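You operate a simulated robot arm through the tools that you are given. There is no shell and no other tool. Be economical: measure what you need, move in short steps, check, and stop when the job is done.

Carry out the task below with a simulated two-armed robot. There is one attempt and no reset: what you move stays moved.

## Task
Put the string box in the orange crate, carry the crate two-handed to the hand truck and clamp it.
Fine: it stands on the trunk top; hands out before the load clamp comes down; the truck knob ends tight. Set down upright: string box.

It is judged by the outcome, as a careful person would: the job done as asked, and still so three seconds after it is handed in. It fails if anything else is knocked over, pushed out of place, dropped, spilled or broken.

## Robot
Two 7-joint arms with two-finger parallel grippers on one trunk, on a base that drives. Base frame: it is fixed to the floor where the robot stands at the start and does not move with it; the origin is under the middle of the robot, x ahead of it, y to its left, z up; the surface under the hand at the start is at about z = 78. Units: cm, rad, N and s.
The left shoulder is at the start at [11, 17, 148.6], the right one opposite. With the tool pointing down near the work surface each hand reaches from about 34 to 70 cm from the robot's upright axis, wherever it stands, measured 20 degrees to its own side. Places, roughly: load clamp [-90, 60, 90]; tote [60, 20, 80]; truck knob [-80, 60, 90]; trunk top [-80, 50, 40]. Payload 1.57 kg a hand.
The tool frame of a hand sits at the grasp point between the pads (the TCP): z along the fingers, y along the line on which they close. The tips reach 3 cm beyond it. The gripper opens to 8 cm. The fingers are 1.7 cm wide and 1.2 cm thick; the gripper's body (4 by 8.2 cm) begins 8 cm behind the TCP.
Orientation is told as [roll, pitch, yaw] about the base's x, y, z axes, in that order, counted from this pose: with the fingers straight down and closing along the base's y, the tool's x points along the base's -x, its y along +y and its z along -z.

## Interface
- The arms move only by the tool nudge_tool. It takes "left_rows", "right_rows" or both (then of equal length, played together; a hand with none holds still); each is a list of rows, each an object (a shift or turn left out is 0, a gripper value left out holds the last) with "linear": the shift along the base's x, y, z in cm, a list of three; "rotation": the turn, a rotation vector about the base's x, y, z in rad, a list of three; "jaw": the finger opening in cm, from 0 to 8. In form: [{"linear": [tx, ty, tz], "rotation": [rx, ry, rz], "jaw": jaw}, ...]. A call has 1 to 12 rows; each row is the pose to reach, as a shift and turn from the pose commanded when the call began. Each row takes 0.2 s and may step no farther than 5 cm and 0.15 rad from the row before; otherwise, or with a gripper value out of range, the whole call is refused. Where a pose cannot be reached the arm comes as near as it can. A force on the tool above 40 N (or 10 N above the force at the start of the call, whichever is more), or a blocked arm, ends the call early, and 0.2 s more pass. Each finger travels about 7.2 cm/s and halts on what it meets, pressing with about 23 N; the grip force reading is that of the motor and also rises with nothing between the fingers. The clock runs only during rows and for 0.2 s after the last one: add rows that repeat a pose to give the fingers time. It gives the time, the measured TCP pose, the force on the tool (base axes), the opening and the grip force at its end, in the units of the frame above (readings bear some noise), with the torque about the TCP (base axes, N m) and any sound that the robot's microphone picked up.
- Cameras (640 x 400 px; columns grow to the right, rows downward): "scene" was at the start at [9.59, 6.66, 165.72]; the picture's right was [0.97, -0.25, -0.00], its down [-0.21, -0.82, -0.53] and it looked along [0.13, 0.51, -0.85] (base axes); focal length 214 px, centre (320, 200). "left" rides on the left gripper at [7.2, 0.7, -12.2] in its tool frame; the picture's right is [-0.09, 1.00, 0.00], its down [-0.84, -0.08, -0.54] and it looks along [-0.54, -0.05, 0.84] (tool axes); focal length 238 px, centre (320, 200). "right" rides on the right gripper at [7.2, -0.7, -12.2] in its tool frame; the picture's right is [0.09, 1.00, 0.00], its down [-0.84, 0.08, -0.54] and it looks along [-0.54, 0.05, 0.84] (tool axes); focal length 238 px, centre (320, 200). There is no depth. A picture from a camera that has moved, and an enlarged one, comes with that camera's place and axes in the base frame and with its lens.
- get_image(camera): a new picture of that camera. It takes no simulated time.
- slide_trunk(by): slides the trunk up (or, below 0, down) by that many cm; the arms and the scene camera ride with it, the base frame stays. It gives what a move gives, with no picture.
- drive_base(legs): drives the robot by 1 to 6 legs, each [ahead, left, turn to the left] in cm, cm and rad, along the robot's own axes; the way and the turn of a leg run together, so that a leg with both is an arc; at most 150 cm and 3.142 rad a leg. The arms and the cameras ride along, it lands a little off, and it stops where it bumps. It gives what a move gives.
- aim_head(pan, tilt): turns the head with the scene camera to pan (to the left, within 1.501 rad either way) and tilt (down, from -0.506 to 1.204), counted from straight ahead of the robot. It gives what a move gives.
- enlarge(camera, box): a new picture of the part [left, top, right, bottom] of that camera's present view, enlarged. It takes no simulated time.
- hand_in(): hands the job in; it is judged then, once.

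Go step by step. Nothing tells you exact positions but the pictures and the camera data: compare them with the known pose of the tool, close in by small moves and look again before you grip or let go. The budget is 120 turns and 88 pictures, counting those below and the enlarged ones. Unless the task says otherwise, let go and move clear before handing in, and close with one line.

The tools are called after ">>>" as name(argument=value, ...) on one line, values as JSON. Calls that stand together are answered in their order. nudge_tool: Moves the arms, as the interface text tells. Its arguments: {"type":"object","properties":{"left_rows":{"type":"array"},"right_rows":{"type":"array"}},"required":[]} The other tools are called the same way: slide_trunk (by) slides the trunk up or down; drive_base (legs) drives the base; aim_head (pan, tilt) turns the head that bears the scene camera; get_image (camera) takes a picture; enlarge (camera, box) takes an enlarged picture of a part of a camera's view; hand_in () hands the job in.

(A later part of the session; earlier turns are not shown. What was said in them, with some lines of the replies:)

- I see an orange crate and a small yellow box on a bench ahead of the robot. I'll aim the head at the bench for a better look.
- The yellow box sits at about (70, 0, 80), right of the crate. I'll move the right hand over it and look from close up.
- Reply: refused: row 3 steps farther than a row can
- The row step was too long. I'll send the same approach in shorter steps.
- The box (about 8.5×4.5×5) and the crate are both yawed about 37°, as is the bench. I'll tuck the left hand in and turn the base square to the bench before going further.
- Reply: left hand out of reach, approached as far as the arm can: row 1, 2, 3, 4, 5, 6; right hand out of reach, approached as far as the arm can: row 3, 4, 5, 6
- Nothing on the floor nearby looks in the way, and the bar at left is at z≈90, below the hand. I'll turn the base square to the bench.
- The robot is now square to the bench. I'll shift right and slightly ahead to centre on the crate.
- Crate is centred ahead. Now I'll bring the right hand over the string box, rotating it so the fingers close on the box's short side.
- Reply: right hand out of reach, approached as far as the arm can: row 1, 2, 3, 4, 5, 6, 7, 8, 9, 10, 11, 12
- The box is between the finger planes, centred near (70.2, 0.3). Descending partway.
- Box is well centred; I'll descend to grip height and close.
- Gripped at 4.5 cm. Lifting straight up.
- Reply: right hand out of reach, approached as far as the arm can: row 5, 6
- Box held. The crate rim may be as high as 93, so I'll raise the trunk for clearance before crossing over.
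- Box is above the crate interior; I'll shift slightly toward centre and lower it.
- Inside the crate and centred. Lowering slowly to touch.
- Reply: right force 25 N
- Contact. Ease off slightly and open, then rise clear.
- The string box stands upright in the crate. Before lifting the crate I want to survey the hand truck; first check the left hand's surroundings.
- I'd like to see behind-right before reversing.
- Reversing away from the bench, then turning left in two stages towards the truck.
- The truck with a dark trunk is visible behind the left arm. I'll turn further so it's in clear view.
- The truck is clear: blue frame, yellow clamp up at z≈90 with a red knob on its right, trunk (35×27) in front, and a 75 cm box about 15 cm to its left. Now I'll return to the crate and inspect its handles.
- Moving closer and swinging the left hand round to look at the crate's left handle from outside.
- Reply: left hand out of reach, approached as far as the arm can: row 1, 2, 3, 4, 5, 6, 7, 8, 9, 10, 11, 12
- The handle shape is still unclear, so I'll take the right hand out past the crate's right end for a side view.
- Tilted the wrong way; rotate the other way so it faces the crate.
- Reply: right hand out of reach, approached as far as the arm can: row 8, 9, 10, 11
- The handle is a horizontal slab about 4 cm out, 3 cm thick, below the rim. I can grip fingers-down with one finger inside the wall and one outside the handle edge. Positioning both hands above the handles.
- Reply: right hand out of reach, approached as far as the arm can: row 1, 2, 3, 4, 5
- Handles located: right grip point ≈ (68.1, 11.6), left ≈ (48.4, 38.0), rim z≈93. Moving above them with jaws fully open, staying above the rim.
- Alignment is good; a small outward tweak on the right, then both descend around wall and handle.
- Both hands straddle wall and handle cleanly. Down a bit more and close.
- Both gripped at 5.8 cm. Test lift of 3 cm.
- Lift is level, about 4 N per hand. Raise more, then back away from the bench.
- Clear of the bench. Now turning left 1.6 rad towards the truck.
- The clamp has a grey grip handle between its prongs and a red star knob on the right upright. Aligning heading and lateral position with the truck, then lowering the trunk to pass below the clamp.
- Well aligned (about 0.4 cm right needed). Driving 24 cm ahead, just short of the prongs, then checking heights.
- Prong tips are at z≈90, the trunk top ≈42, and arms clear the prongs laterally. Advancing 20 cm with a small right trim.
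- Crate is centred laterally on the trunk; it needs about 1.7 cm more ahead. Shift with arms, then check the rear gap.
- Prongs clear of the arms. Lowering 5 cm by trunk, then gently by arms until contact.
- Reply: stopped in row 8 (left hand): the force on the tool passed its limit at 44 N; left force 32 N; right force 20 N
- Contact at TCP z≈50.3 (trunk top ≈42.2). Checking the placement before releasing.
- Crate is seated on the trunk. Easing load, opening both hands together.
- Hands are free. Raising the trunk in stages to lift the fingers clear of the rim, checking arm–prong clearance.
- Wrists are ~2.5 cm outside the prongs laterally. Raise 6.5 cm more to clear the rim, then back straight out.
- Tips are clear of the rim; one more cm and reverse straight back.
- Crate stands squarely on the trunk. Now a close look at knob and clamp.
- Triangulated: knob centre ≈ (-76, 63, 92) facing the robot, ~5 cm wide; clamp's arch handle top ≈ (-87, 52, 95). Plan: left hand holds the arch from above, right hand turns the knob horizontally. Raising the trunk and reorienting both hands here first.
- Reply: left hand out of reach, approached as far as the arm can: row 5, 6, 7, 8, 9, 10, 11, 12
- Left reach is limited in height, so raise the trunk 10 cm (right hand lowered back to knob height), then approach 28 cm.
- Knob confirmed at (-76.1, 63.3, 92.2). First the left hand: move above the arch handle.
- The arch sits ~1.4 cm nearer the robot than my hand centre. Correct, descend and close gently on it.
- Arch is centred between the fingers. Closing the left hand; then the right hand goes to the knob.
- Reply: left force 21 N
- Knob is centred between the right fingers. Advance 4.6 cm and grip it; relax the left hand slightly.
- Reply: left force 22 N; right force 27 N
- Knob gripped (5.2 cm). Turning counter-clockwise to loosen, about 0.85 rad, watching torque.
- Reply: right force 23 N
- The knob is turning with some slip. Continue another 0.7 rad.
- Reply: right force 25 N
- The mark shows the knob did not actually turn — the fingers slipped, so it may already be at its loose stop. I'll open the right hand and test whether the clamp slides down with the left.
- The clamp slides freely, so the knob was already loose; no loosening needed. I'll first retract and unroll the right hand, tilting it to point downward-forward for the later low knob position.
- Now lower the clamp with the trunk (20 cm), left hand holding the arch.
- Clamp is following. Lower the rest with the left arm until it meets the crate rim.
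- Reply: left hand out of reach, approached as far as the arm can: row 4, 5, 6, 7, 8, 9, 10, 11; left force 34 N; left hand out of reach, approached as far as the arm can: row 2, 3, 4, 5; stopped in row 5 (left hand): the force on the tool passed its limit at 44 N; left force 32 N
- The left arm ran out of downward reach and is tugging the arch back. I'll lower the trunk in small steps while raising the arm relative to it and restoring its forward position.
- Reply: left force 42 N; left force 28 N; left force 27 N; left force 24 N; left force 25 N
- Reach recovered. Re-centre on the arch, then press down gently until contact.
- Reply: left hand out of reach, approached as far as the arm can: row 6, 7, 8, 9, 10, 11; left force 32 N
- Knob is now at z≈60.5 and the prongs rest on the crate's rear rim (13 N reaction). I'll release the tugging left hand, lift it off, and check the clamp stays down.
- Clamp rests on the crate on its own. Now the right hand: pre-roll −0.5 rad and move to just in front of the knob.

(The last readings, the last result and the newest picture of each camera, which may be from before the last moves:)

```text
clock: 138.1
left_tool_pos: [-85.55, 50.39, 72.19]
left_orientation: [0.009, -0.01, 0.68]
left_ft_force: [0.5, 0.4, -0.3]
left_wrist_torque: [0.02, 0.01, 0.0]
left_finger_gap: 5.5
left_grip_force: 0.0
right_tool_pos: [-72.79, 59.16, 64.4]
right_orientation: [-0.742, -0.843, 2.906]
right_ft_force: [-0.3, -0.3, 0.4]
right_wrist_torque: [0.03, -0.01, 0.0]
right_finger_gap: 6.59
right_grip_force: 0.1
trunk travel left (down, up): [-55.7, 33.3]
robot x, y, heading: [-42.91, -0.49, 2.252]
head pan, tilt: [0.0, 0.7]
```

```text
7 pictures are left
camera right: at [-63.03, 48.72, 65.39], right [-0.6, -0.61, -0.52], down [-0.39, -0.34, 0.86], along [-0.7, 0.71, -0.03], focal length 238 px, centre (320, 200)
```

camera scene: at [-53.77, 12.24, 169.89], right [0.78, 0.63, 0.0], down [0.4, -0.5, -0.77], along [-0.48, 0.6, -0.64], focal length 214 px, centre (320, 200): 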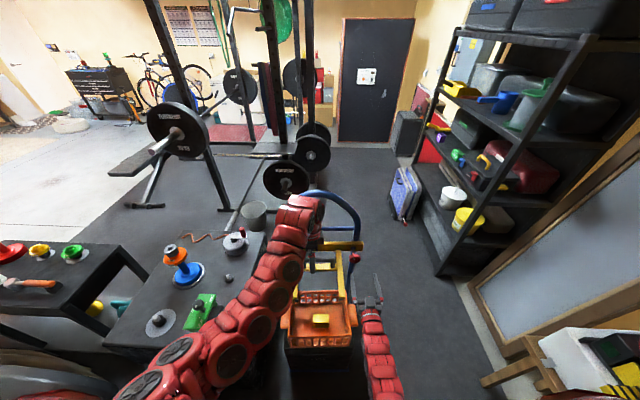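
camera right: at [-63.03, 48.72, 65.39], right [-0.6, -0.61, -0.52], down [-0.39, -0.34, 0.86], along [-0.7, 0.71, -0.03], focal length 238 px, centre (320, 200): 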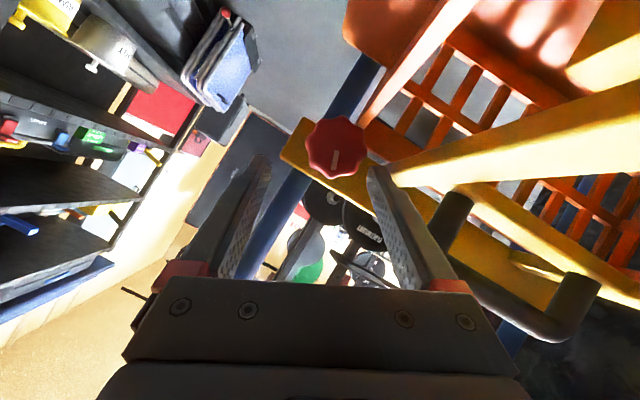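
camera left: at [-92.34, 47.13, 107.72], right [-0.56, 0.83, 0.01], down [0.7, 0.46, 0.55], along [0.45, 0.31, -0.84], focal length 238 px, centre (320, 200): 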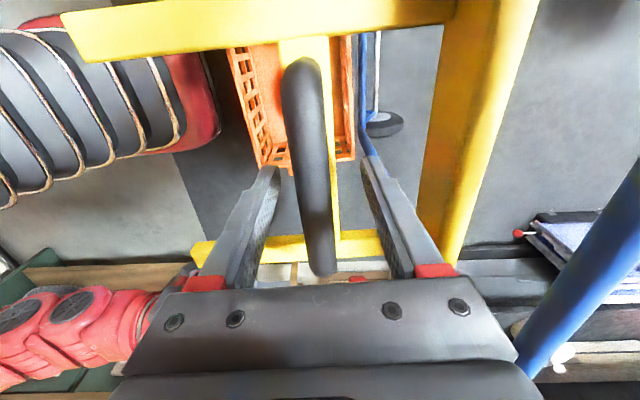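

Aligned on the knob. Advance, grip, and turn clockwise about 1 rad.

>>> nudge_tool(right_rows=[{"linear": [-0.8, 1.1, -0.9]}, {"linear": [-1.6, 2.2, -1.8]}, {"linear": [-2.4, 3.3, -2.7]}, {"linear": [-3.0, 4.1, -3.4]}, {"linear": [-3.0, 4.1, -3.4]}, {"linear": [-3.0, 4.1, -3.4], "jaw": 5.5}, {"linear": [-3.0, 4.1, -3.4], "jaw": 4.5}, {"linear": [-3.0, 4.1, -3.4], "jaw": 3}, {"linear": [-3.0, 4.1, -3.4], "jaw": 3}, {"linear": [-3.0, 4.1, -3.4], "jaw": 3}])

>>> nudge_tool(right_rows=[{"rotation": [-0.0876, 0.109, 0]}, {"rotation": [-0.175, 0.218, 0]}, {"rotation": [-0.263, 0.327, 0]}, {"rotation": [-0.35, 0.436, 0]}, {"rotation": [-0.438, 0.545, 0]}, {"rotation": [-0.526, 0.654, 0]}, {"rotation": [-0.613, 0.763, 0]}, {"rotation": [-0.613, 0.763, 0]}])

>>> get_image(camera="right")

```text
clock: 140.3
left_tool_pos: [-85.64, 50.15, 72.12]
left_orientation: [0.011, -0.011, 0.68]
left_ft_force: [0.5, 0.5, -0.4]
left_wrist_torque: [0.01, -0.01, 0.02]
left_finger_gap: 5.51
left_grip_force: 0.1
right_tool_pos: [-76.01, 62.99, 61.07]
right_orientation: [-0.739, -0.846, 2.904]
right_ft_force: [-9.0, -10.0, 0.6]
right_wrist_torque: [0.05, 0.24, -0.1]
right_finger_gap: 4.91
right_grip_force: 22.7
trunk travel left (down, up): [-55.7, 33.3]
robot x, y, heading: [-43.49, -0.28, 2.249]
head pan, tilt: [0.0, 0.7]
```

```text
clock: 142.1
left_tool_pos: [-85.55, 50.2, 72.22]
left_orientation: [0.011, -0.012, 0.681]
left_ft_force: [-0.5, 0.8, 0.3]
left_wrist_torque: [-0.02, -0.03, 0.0]
left_finger_gap: 5.48
left_grip_force: 0.0
right_tool_pos: [-75.47, 63.5, 61.04]
right_orientation: [0.844, -0.854, 1.6]
right_ft_force: [-0.6, 11.3, 6.6]
right_wrist_torque: [-0.27, -0.21, -0.26]
right_finger_gap: 4.85
right_grip_force: 23.4
trunk travel left (down, up): [-55.7, 33.3]
robot x, y, heading: [-43.23, -0.49, 2.243]
head pan, tilt: [0.0, 0.7]
```

```text
6 pictures are left
camera right: at [-65.61, 53.19, 60.56], right [-0.64, -0.64, 0.42], down [0.35, 0.24, 0.91], along [-0.68, 0.73, 0.06], focal length 238 px, centre (320, 200)
```

right: 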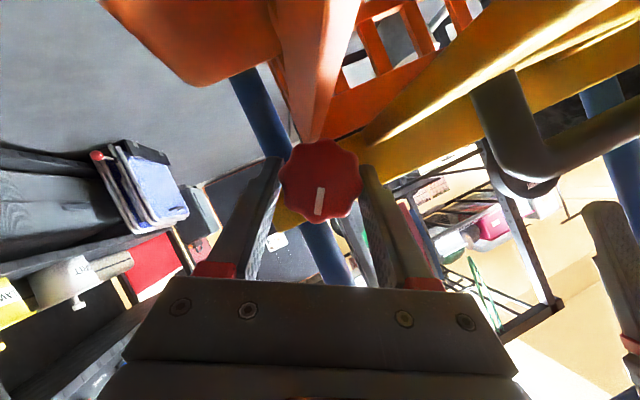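

The knob turned with the hand (mark moved ~1 rad clockwise). Re-grip and take another stroke.

>>> nudge_tool(right_rows=[{"jaw": 6.8}, {"jaw": 6.8}, {"rotation": [0.0876, -0.109, 0]}, {"rotation": [0.175, -0.218, 0]}, {"rotation": [0.263, -0.327, 0]}, {"rotation": [0.35, -0.436, 0]}, {"rotation": [0.438, -0.545, 0]}, {"rotation": [0.526, -0.654, 0]}, {"rotation": [0.613, -0.763, 0]}, {"rotation": [0.613, -0.763, 0], "jaw": 4.5}, {"rotation": [0.613, -0.763, 0], "jaw": 3}, {"rotation": [0.613, -0.763, 0], "jaw": 3}])

>>> nudge_tool(right_rows=[{"rotation": [0, 0, 0]}, {"rotation": [-0.0876, 0.109, 0]}, {"rotation": [-0.175, 0.218, 0]}, {"rotation": [-0.263, 0.327, 0]}, {"rotation": [-0.35, 0.436, 0]}, {"rotation": [-0.438, 0.545, 0]}, {"rotation": [-0.526, 0.654, 0]}, {"rotation": [-0.613, 0.763, 0]}, {"rotation": [-0.613, 0.763, 0]}])

>>> get_image(camera="right")

```text
clock: 144.7
left_tool_pos: [-85.68, 50.25, 72.11]
left_orientation: [0.01, -0.009, 0.682]
left_ft_force: [-1.0, 0.3, -0.4]
left_wrist_torque: [0.01, 0.03, 0.01]
left_finger_gap: 5.49
left_grip_force: 0.2
right_tool_pos: [-75.84, 63.12, 60.84]
right_orientation: [-0.74, -0.845, 2.906]
right_ft_force: [-8.0, -6.0, -0.3]
right_wrist_torque: [0.28, 0.32, -0.2]
right_finger_gap: 5.02
right_grip_force: 23.5
trunk travel left (down, up): [-55.7, 33.3]
robot x, y, heading: [-43.32, -0.45, 2.246]
head pan, tilt: [0.0, 0.7]
```

```text
clock: 146.7
left_tool_pos: [-85.51, 50.28, 72.19]
left_orientation: [0.009, -0.01, 0.68]
left_ft_force: [0.2, 0.1, 0.2]
left_wrist_torque: [0.02, 0.02, -0.01]
left_finger_gap: 5.53
left_grip_force: 0.2
right_tool_pos: [-75.46, 63.34, 60.89]
right_orientation: [0.844, -0.853, 1.602]
right_ft_force: [-0.3, 8.7, 5.9]
right_wrist_torque: [-0.3, -0.25, -0.16]
right_finger_gap: 5.02
right_grip_force: 23.2
trunk travel left (down, up): [-55.7, 33.3]
robot x, y, heading: [-43.48, -0.45, 2.245]
head pan, tilt: [0.0, 0.7]
```

```text
5 pictures are left
camera right: at [-65.63, 53.13, 60.5], right [-0.64, -0.64, 0.42], down [0.35, 0.25, 0.91], along [-0.68, 0.73, 0.06], focal length 238 px, centre (320, 200)
```

right: 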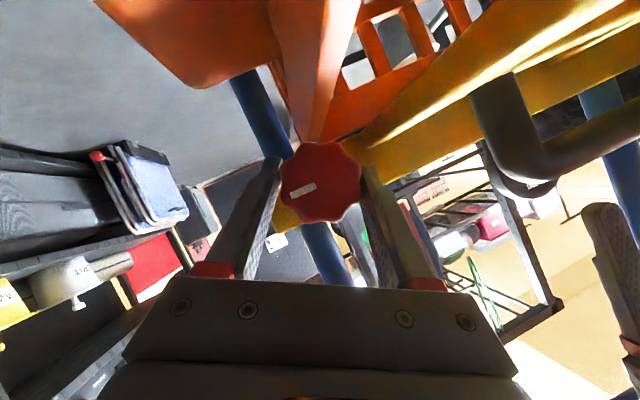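

Another ~1 rad gained. Two more strokes.

>>> nudge_tool(right_rows=[{"jaw": 6.8}, {"jaw": 6.8}, {"rotation": [0.0876, -0.109, 0]}, {"rotation": [0.175, -0.218, 0]}, {"rotation": [0.263, -0.327, 0]}, {"rotation": [0.35, -0.436, 0]}, {"rotation": [0.438, -0.545, 0]}, {"rotation": [0.526, -0.654, 0]}, {"rotation": [0.613, -0.763, 0]}, {"rotation": [0.613, -0.763, 0], "jaw": 4.5}, {"rotation": [0.613, -0.763, 0], "jaw": 3}, {"rotation": [0.613, -0.763, 0], "jaw": 3}])

>>> nudge_tool(right_rows=[{"rotation": [0, 0, 0]}, {"rotation": [-0.0876, 0.109, 0]}, {"rotation": [-0.175, 0.218, 0]}, {"rotation": [-0.263, 0.327, 0]}, {"rotation": [-0.35, 0.436, 0]}, {"rotation": [-0.438, 0.545, 0]}, {"rotation": [-0.526, 0.654, 0]}, {"rotation": [-0.613, 0.763, 0]}])

>>> enlarge(camera="right", box=[240, 120, 400, 280])

```text
clock: 149.3
left_tool_pos: [-85.78, 50.33, 72.08]
left_orientation: [0.011, -0.01, 0.68]
left_ft_force: [0.6, 0.7, -1.1]
left_wrist_torque: [0.0, -0.01, 0.01]
left_finger_gap: 5.5
left_grip_force: 0.0
right_tool_pos: [-75.78, 63.14, 60.81]
right_orientation: [-0.738, -0.844, 2.903]
right_ft_force: [-9.1, -9.6, -0.4]
right_wrist_torque: [0.22, 0.27, -0.34]
right_finger_gap: 4.99
right_grip_force: 23.3
trunk travel left (down, up): [-55.7, 33.3]
robot x, y, heading: [-43.46, -0.72, 2.247]
head pan, tilt: [0.0, 0.7]
```

```text
clock: 151.1
left_tool_pos: [-85.62, 50.22, 72.29]
left_orientation: [0.012, -0.011, 0.679]
left_ft_force: [-0.1, 0.8, 0.4]
left_wrist_torque: [0.01, 0.01, -0.02]
left_finger_gap: 5.49
left_grip_force: 0.0
right_tool_pos: [-75.53, 63.32, 60.86]
right_orientation: [0.842, -0.855, 1.603]
right_ft_force: [2.4, -0.3, 5.8]
right_wrist_torque: [-0.44, -0.37, 0.01]
right_finger_gap: 4.91
right_grip_force: 22.6
trunk travel left (down, up): [-55.7, 33.3]
robot x, y, heading: [-43.12, -0.53, 2.246]
head pan, tilt: [0.0, 0.7]
```

```text
2.50 times, centred on (320, 200) of right
camera zoom: at [-65.69, 53.13, 60.41], right [-0.64, -0.64, 0.42], down [0.35, 0.24, 0.91], along [-0.68, 0.73, 0.06], focal length 596 px, centre (320, 200)
```

zoom: 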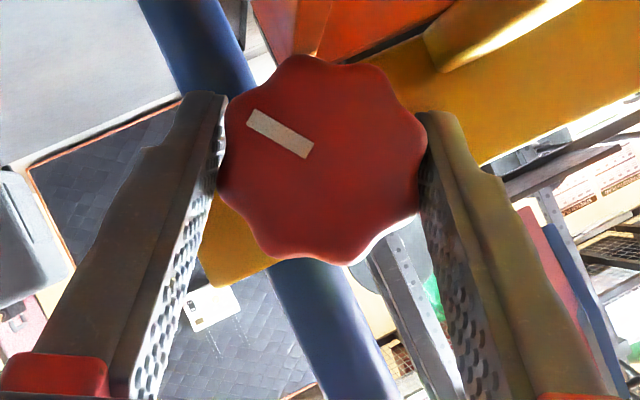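

Still turning freely (~170° total). Two more strokes.

>>> nudge_tool(right_rows=[{"jaw": 6.8}, {"jaw": 6.8}, {"rotation": [0.0876, -0.109, 0]}, {"rotation": [0.175, -0.218, 0]}, {"rotation": [0.263, -0.327, 0]}, {"rotation": [0.35, -0.436, 0]}, {"rotation": [0.438, -0.545, 0]}, {"rotation": [0.526, -0.654, 0]}, {"rotation": [0.613, -0.763, 0]}, {"rotation": [0.613, -0.763, 0], "jaw": 4.5}, {"rotation": [0.613, -0.763, 0], "jaw": 3}, {"rotation": [0.613, -0.763, 0], "jaw": 3}])

>>> nudge_tool(right_rows=[{"rotation": [0, 0, 0]}, {"rotation": [-0.0876, 0.109, 0]}, {"rotation": [-0.175, 0.218, 0]}, {"rotation": [-0.263, 0.327, 0]}, {"rotation": [-0.35, 0.436, 0]}, {"rotation": [-0.438, 0.545, 0]}, {"rotation": [-0.526, 0.654, 0]}, {"rotation": [-0.613, 0.763, 0]}])

>>> nudge_tool(right_rows=[{"jaw": 6.8}, {"jaw": 6.8}, {"rotation": [0.0876, -0.109, 0]}, {"rotation": [0.175, -0.218, 0]}, {"rotation": [0.263, -0.327, 0]}, {"rotation": [0.35, -0.436, 0]}, {"rotation": [0.438, -0.545, 0]}, {"rotation": [0.526, -0.654, 0]}, {"rotation": [0.613, -0.763, 0]}, {"rotation": [0.613, -0.763, 0], "jaw": 4.5}, {"rotation": [0.613, -0.763, 0], "jaw": 3}, {"rotation": [0.613, -0.763, 0], "jaw": 3}])

>>> nudge_tool(right_rows=[{"rotation": [0, 0, 0]}, {"rotation": [-0.0876, 0.109, 0]}, {"rotation": [-0.175, 0.218, 0]}, {"rotation": [-0.263, 0.327, 0]}, {"rotation": [-0.35, 0.436, 0]}, {"rotation": [-0.438, 0.545, 0]}, {"rotation": [-0.526, 0.654, 0]}, {"rotation": [-0.613, 0.763, 0]}])

>>> enlarge(camera="right", box=[240, 120, 400, 280])

```text
clock: 153.7
left_tool_pos: [-85.54, 50.23, 72.12]
left_orientation: [0.01, -0.01, 0.68]
left_ft_force: [0.1, 1.0, -0.3]
left_wrist_torque: [-0.02, -0.02, 0.02]
left_finger_gap: 5.49
left_grip_force: 0.0
right_tool_pos: [-75.85, 63.07, 60.87]
right_orientation: [-0.741, -0.844, 2.905]
right_ft_force: [-4.7, -4.3, 0.3]
right_wrist_torque: [0.1, 0.15, -0.43]
right_finger_gap: 4.95
right_grip_force: 23.2
trunk travel left (down, up): [-55.7, 33.3]
robot x, y, heading: [-42.96, -0.34, 2.247]
head pan, tilt: [0.0, 0.7]
```

```text
clock: 155.5
left_tool_pos: [-85.55, 50.36, 72.1]
left_orientation: [0.01, -0.008, 0.681]
left_ft_force: [-0.3, 0.7, 0.6]
left_wrist_torque: [-0.03, 0.01, 0.0]
left_finger_gap: 5.49
left_grip_force: 0.0
right_tool_pos: [-75.5, 63.14, 60.72]
right_orientation: [0.841, -0.853, 1.605]
right_ft_force: [3.5, 4.9, -1.7]
right_wrist_torque: [-0.16, -0.3, -0.21]
right_finger_gap: 4.96
right_grip_force: 22.7
trunk travel left (down, up): [-55.7, 33.3]
robot x, y, heading: [-43.35, -0.21, 2.249]
head pan, tilt: [0.0, 0.7]
```

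```text
clock: 158.1
left_tool_pos: [-85.62, 50.16, 72.16]
left_orientation: [0.01, -0.011, 0.679]
left_ft_force: [-0.4, -0.8, 0.5]
left_wrist_torque: [0.0, 0.0, 0.0]
left_finger_gap: 5.48
left_grip_force: 0.1
right_tool_pos: [-75.85, 63.08, 60.79]
right_orientation: [-0.738, -0.844, 2.905]
right_ft_force: [-9.7, -7.4, 0.1]
right_wrist_torque: [0.13, 0.13, -0.38]
right_finger_gap: 4.99
right_grip_force: 22.9
trunk travel left (down, up): [-55.7, 33.3]
robot x, y, heading: [-43.4, -0.51, 2.249]
head pan, tilt: [0.0, 0.7]
```

```text
clock: 159.9
left_tool_pos: [-85.59, 50.31, 72.27]
left_orientation: [0.01, -0.01, 0.683]
left_ft_force: [-0.5, 0.2, 0.4]
left_wrist_torque: [0.02, -0.02, -0.04]
left_finger_gap: 5.48
left_grip_force: 0.2
right_tool_pos: [-75.44, 63.36, 60.98]
right_orientation: [0.843, -0.855, 1.601]
right_ft_force: [-2.6, 6.2, 5.2]
right_wrist_torque: [-0.23, -0.27, -0.16]
right_finger_gap: 4.91
right_grip_force: 23.1
trunk travel left (down, up): [-55.7, 33.3]
robot x, y, heading: [-43.71, -0.58, 2.249]
head pan, tilt: [0.0, 0.7]
```

```text
2.50 times, centred on (320, 200) of right
camera zoom: at [-65.64, 53.22, 60.53], right [-0.64, -0.64, 0.42], down [0.35, 0.24, 0.91], along [-0.68, 0.73, 0.07], focal length 596 px, centre (320, 200)
```

zoom: 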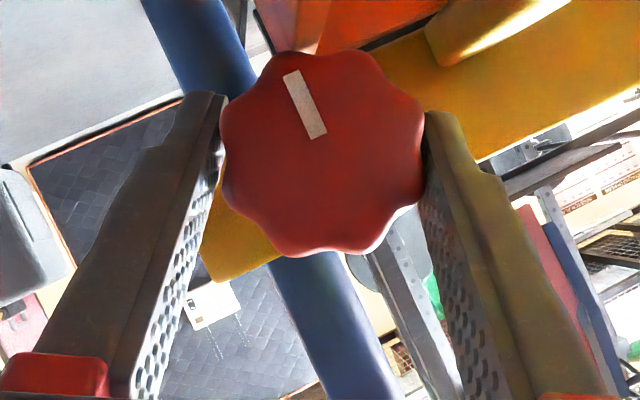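

Only ~40° gained over two strokes, so the knob seems to be tightening. One more stroke to confirm it no longer moves.

>>> nudge_tool(right_rows=[{"jaw": 6.8}, {"jaw": 6.8}, {"rotation": [0.0876, -0.109, 0]}, {"rotation": [0.175, -0.218, 0]}, {"rotation": [0.263, -0.327, 0]}, {"rotation": [0.35, -0.436, 0]}, {"rotation": [0.438, -0.545, 0]}, {"rotation": [0.526, -0.654, 0]}, {"rotation": [0.613, -0.763, 0]}, {"rotation": [0.613, -0.763, 0], "jaw": 4.5}, {"rotation": [0.613, -0.763, 0], "jaw": 3}, {"rotation": [0.613, -0.763, 0], "jaw": 3}])

>>> nudge_tool(right_rows=[{"rotation": [0, 0, 0]}, {"rotation": [-0.0876, 0.109, 0]}, {"rotation": [-0.175, 0.218, 0]}, {"rotation": [-0.263, 0.327, 0]}])

>>> nudge_tool(right_rows=[{"rotation": [-0.0876, 0.109, 0]}, {"rotation": [-0.175, 0.218, 0]}, {"rotation": [-0.263, 0.327, 0]}, {"rotation": [-0.35, 0.436, 0]}])

>>> enlarge(camera="right", box=[240, 120, 400, 280])

```text
clock: 162.5
left_tool_pos: [-85.69, 50.27, 72.14]
left_orientation: [0.01, -0.011, 0.681]
left_ft_force: [-0.6, 0.1, -0.2]
left_wrist_torque: [0.01, 0.07, 0.02]
left_finger_gap: 5.5
left_grip_force: 0.1
right_tool_pos: [-75.85, 63.12, 60.89]
right_orientation: [-0.738, -0.845, 2.903]
right_ft_force: [-9.7, -7.9, -1.1]
right_wrist_torque: [0.16, 0.2, -0.37]
right_finger_gap: 4.99
right_grip_force: 22.8
trunk travel left (down, up): [-55.7, 33.3]
robot x, y, heading: [-43.44, -0.55, 2.248]
head pan, tilt: [0.0, 0.7]
```

```text
clock: 163.5
left_tool_pos: [-85.6, 50.3, 72.22]
left_orientation: [0.011, -0.011, 0.68]
left_ft_force: [-0.5, -0.1, 0.0]
left_wrist_torque: [0.02, 0.02, -0.02]
left_finger_gap: 5.49
left_grip_force: 0.0
right_tool_pos: [-75.65, 63.06, 60.67]
right_orientation: [-0.082, -1.01, 2.369]
right_ft_force: [-7.8, -7.3, 0.3]
right_wrist_torque: [-0.01, -0.12, -0.32]
right_finger_gap: 4.86
right_grip_force: 22.9
trunk travel left (down, up): [-55.7, 33.3]
robot x, y, heading: [-43.33, -0.28, 2.241]
head pan, tilt: [0.0, 0.7]
```

```text
clock: 164.5
left_tool_pos: [-85.47, 50.3, 72.23]
left_orientation: [0.01, -0.011, 0.68]
left_ft_force: [0.9, 0.1, 0.8]
left_wrist_torque: [0.01, 0.01, 0.01]
left_finger_gap: 5.5
left_grip_force: 0.1
right_tool_pos: [-75.57, 63.36, 60.81]
right_orientation: [0.843, -0.854, 1.6]
right_ft_force: [0.1, 3.9, 4.2]
right_wrist_torque: [-0.15, -0.29, -0.06]
right_finger_gap: 4.93
right_grip_force: 23.0
trunk travel left (down, up): [-55.7, 33.3]
robot x, y, heading: [-43.81, -0.43, 2.242]
head pan, tilt: [0.0, 0.7]
```

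```text
2.50 times, centred on (320, 200) of right
camera zoom: at [-65.66, 53.2, 60.52], right [-0.64, -0.64, 0.42], down [0.35, 0.24, 0.91], along [-0.68, 0.73, 0.07], focal length 596 px, centre (320, 200)
```

zoom: 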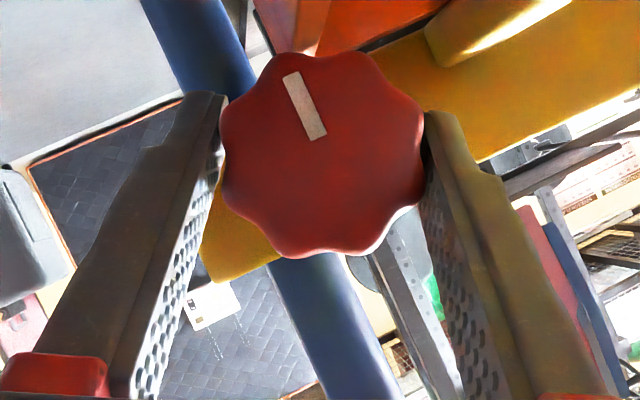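

The mark is unchanged after a full stroke: the knob is at its tight stop. Release and withdraw the right hand along its axis, then raise and back off.

>>> nudge_tool(right_rows=[{"jaw": 6.8}, {"jaw": 6.8}, {"jaw": 6.8}, {"linear": [1.1, -1.35, 1.0]}, {"linear": [2.2, -2.7, 2.1]}, {"linear": [3.3, -4.0, 3.1]}, {"linear": [4.3, -5.3, 4.2]}, {"linear": [5.3, -6.4, 6]}, {"linear": [6, -7.5, 8]}, {"linear": [6, -7.5, 10]}, {"linear": [6, -7.5, 10]}])

>>> slide_trunk(by=8)

>>> drive_base(legs=[[-15, 0, 0], [-20, 0, 0]])

>>> get_image(camera="scene")

```text
clock: 166.9
left_tool_pos: [-85.58, 50.21, 72.22]
left_orientation: [0.01, -0.009, 0.681]
left_ft_force: [0.1, -0.3, 0.4]
left_wrist_torque: [0.0, 0.01, 0.01]
left_finger_gap: 5.52
left_grip_force: 0.1
right_tool_pos: [-69.53, 55.73, 70.96]
right_orientation: [0.841, -0.851, 1.606]
right_ft_force: [-0.7, 1.1, 0.4]
right_wrist_torque: [-0.02, 0.01, 0.01]
right_finger_gap: 6.79
right_grip_force: 0.0
trunk travel left (down, up): [-55.7, 33.3]
robot x, y, heading: [-43.6, -0.32, 2.244]
head pan, tilt: [0.0, 0.7]
```

```text
clock: 168.1
left_tool_pos: [-85.51, 50.27, 80.19]
left_orientation: [0.011, -0.011, 0.68]
left_ft_force: [-0.1, 0.2, -1.0]
left_wrist_torque: [0.02, 0.0, 0.04]
left_finger_gap: 5.52
left_grip_force: 0.1
right_tool_pos: [-69.5, 55.72, 78.84]
right_orientation: [0.843, -0.852, 1.604]
right_ft_force: [0.3, 0.4, -0.6]
right_wrist_torque: [0.01, 0.0, -0.01]
right_finger_gap: 6.81
right_grip_force: 0.1
trunk travel left (down, up): [-63.7, 25.3]
robot x, y, heading: [-43.29, -0.59, 2.251]
head pan, tilt: [0.0, 0.7]
```

```text
clock: 170.7
left_tool_pos: [-63.49, 22.46, 80.16]
left_orientation: [0.013, -0.011, 0.682]
left_ft_force: [-0.5, 0.4, -0.4]
left_wrist_torque: [0.0, 0.0, 0.02]
left_finger_gap: 5.53
left_grip_force: 0.1
right_tool_pos: [-47.47, 27.85, 78.97]
right_orientation: [0.844, -0.852, 1.608]
right_ft_force: [-0.3, 0.1, -0.2]
right_wrist_torque: [-0.02, 0.03, 0.0]
right_finger_gap: 6.8
right_grip_force: 0.0
trunk travel left (down, up): [-63.7, 25.3]
robot x, y, heading: [-21.39, -27.59, 2.253]
head pan, tilt: [0.0, 0.7]
```

```text
1 pictures are left
camera scene: at [-31.69, -15.25, 151.87], right [0.78, 0.63, 0.0], down [0.41, -0.5, -0.77], along [-0.48, 0.59, -0.64], focal length 214 px, centre (320, 200)
```

scene: 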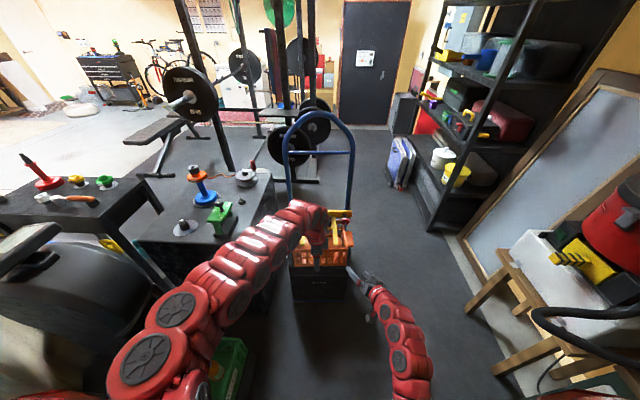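

>>> enlarge(camera="scene", box=[270, 190, 380, 310])

```text
3.33 times, centred on (325, 250) of scene
camera zoom: at [-31.69, -15.25, 151.87], right [0.78, 0.63, 0.0], down [0.41, -0.5, -0.77], along [-0.48, 0.59, -0.64], focal length 715 px, centre (303, 33)
```

zoom: 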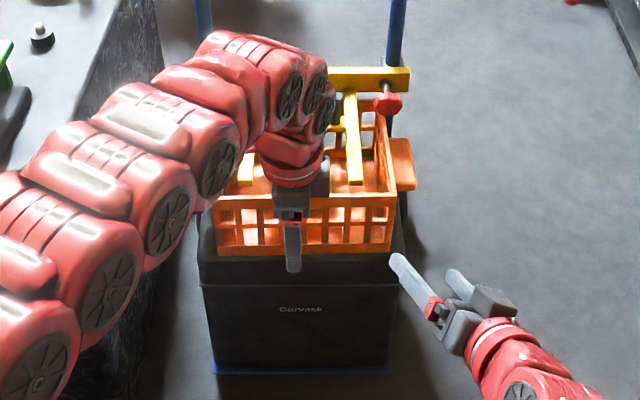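

The crate stands on the trunk with the clamp on its rear rim, the knob tight and both hands clear. Handing in.

>>> hand_in()

```text
The job is handed in.
```

I put the string box upright in the orange crate, carried the crate two-handed to the hand truck and set it on the trunk top. With both hands out I brought the load clamp down onto its rear rim. I then turned the knob clockwise until it stopped, and both hands are clear.
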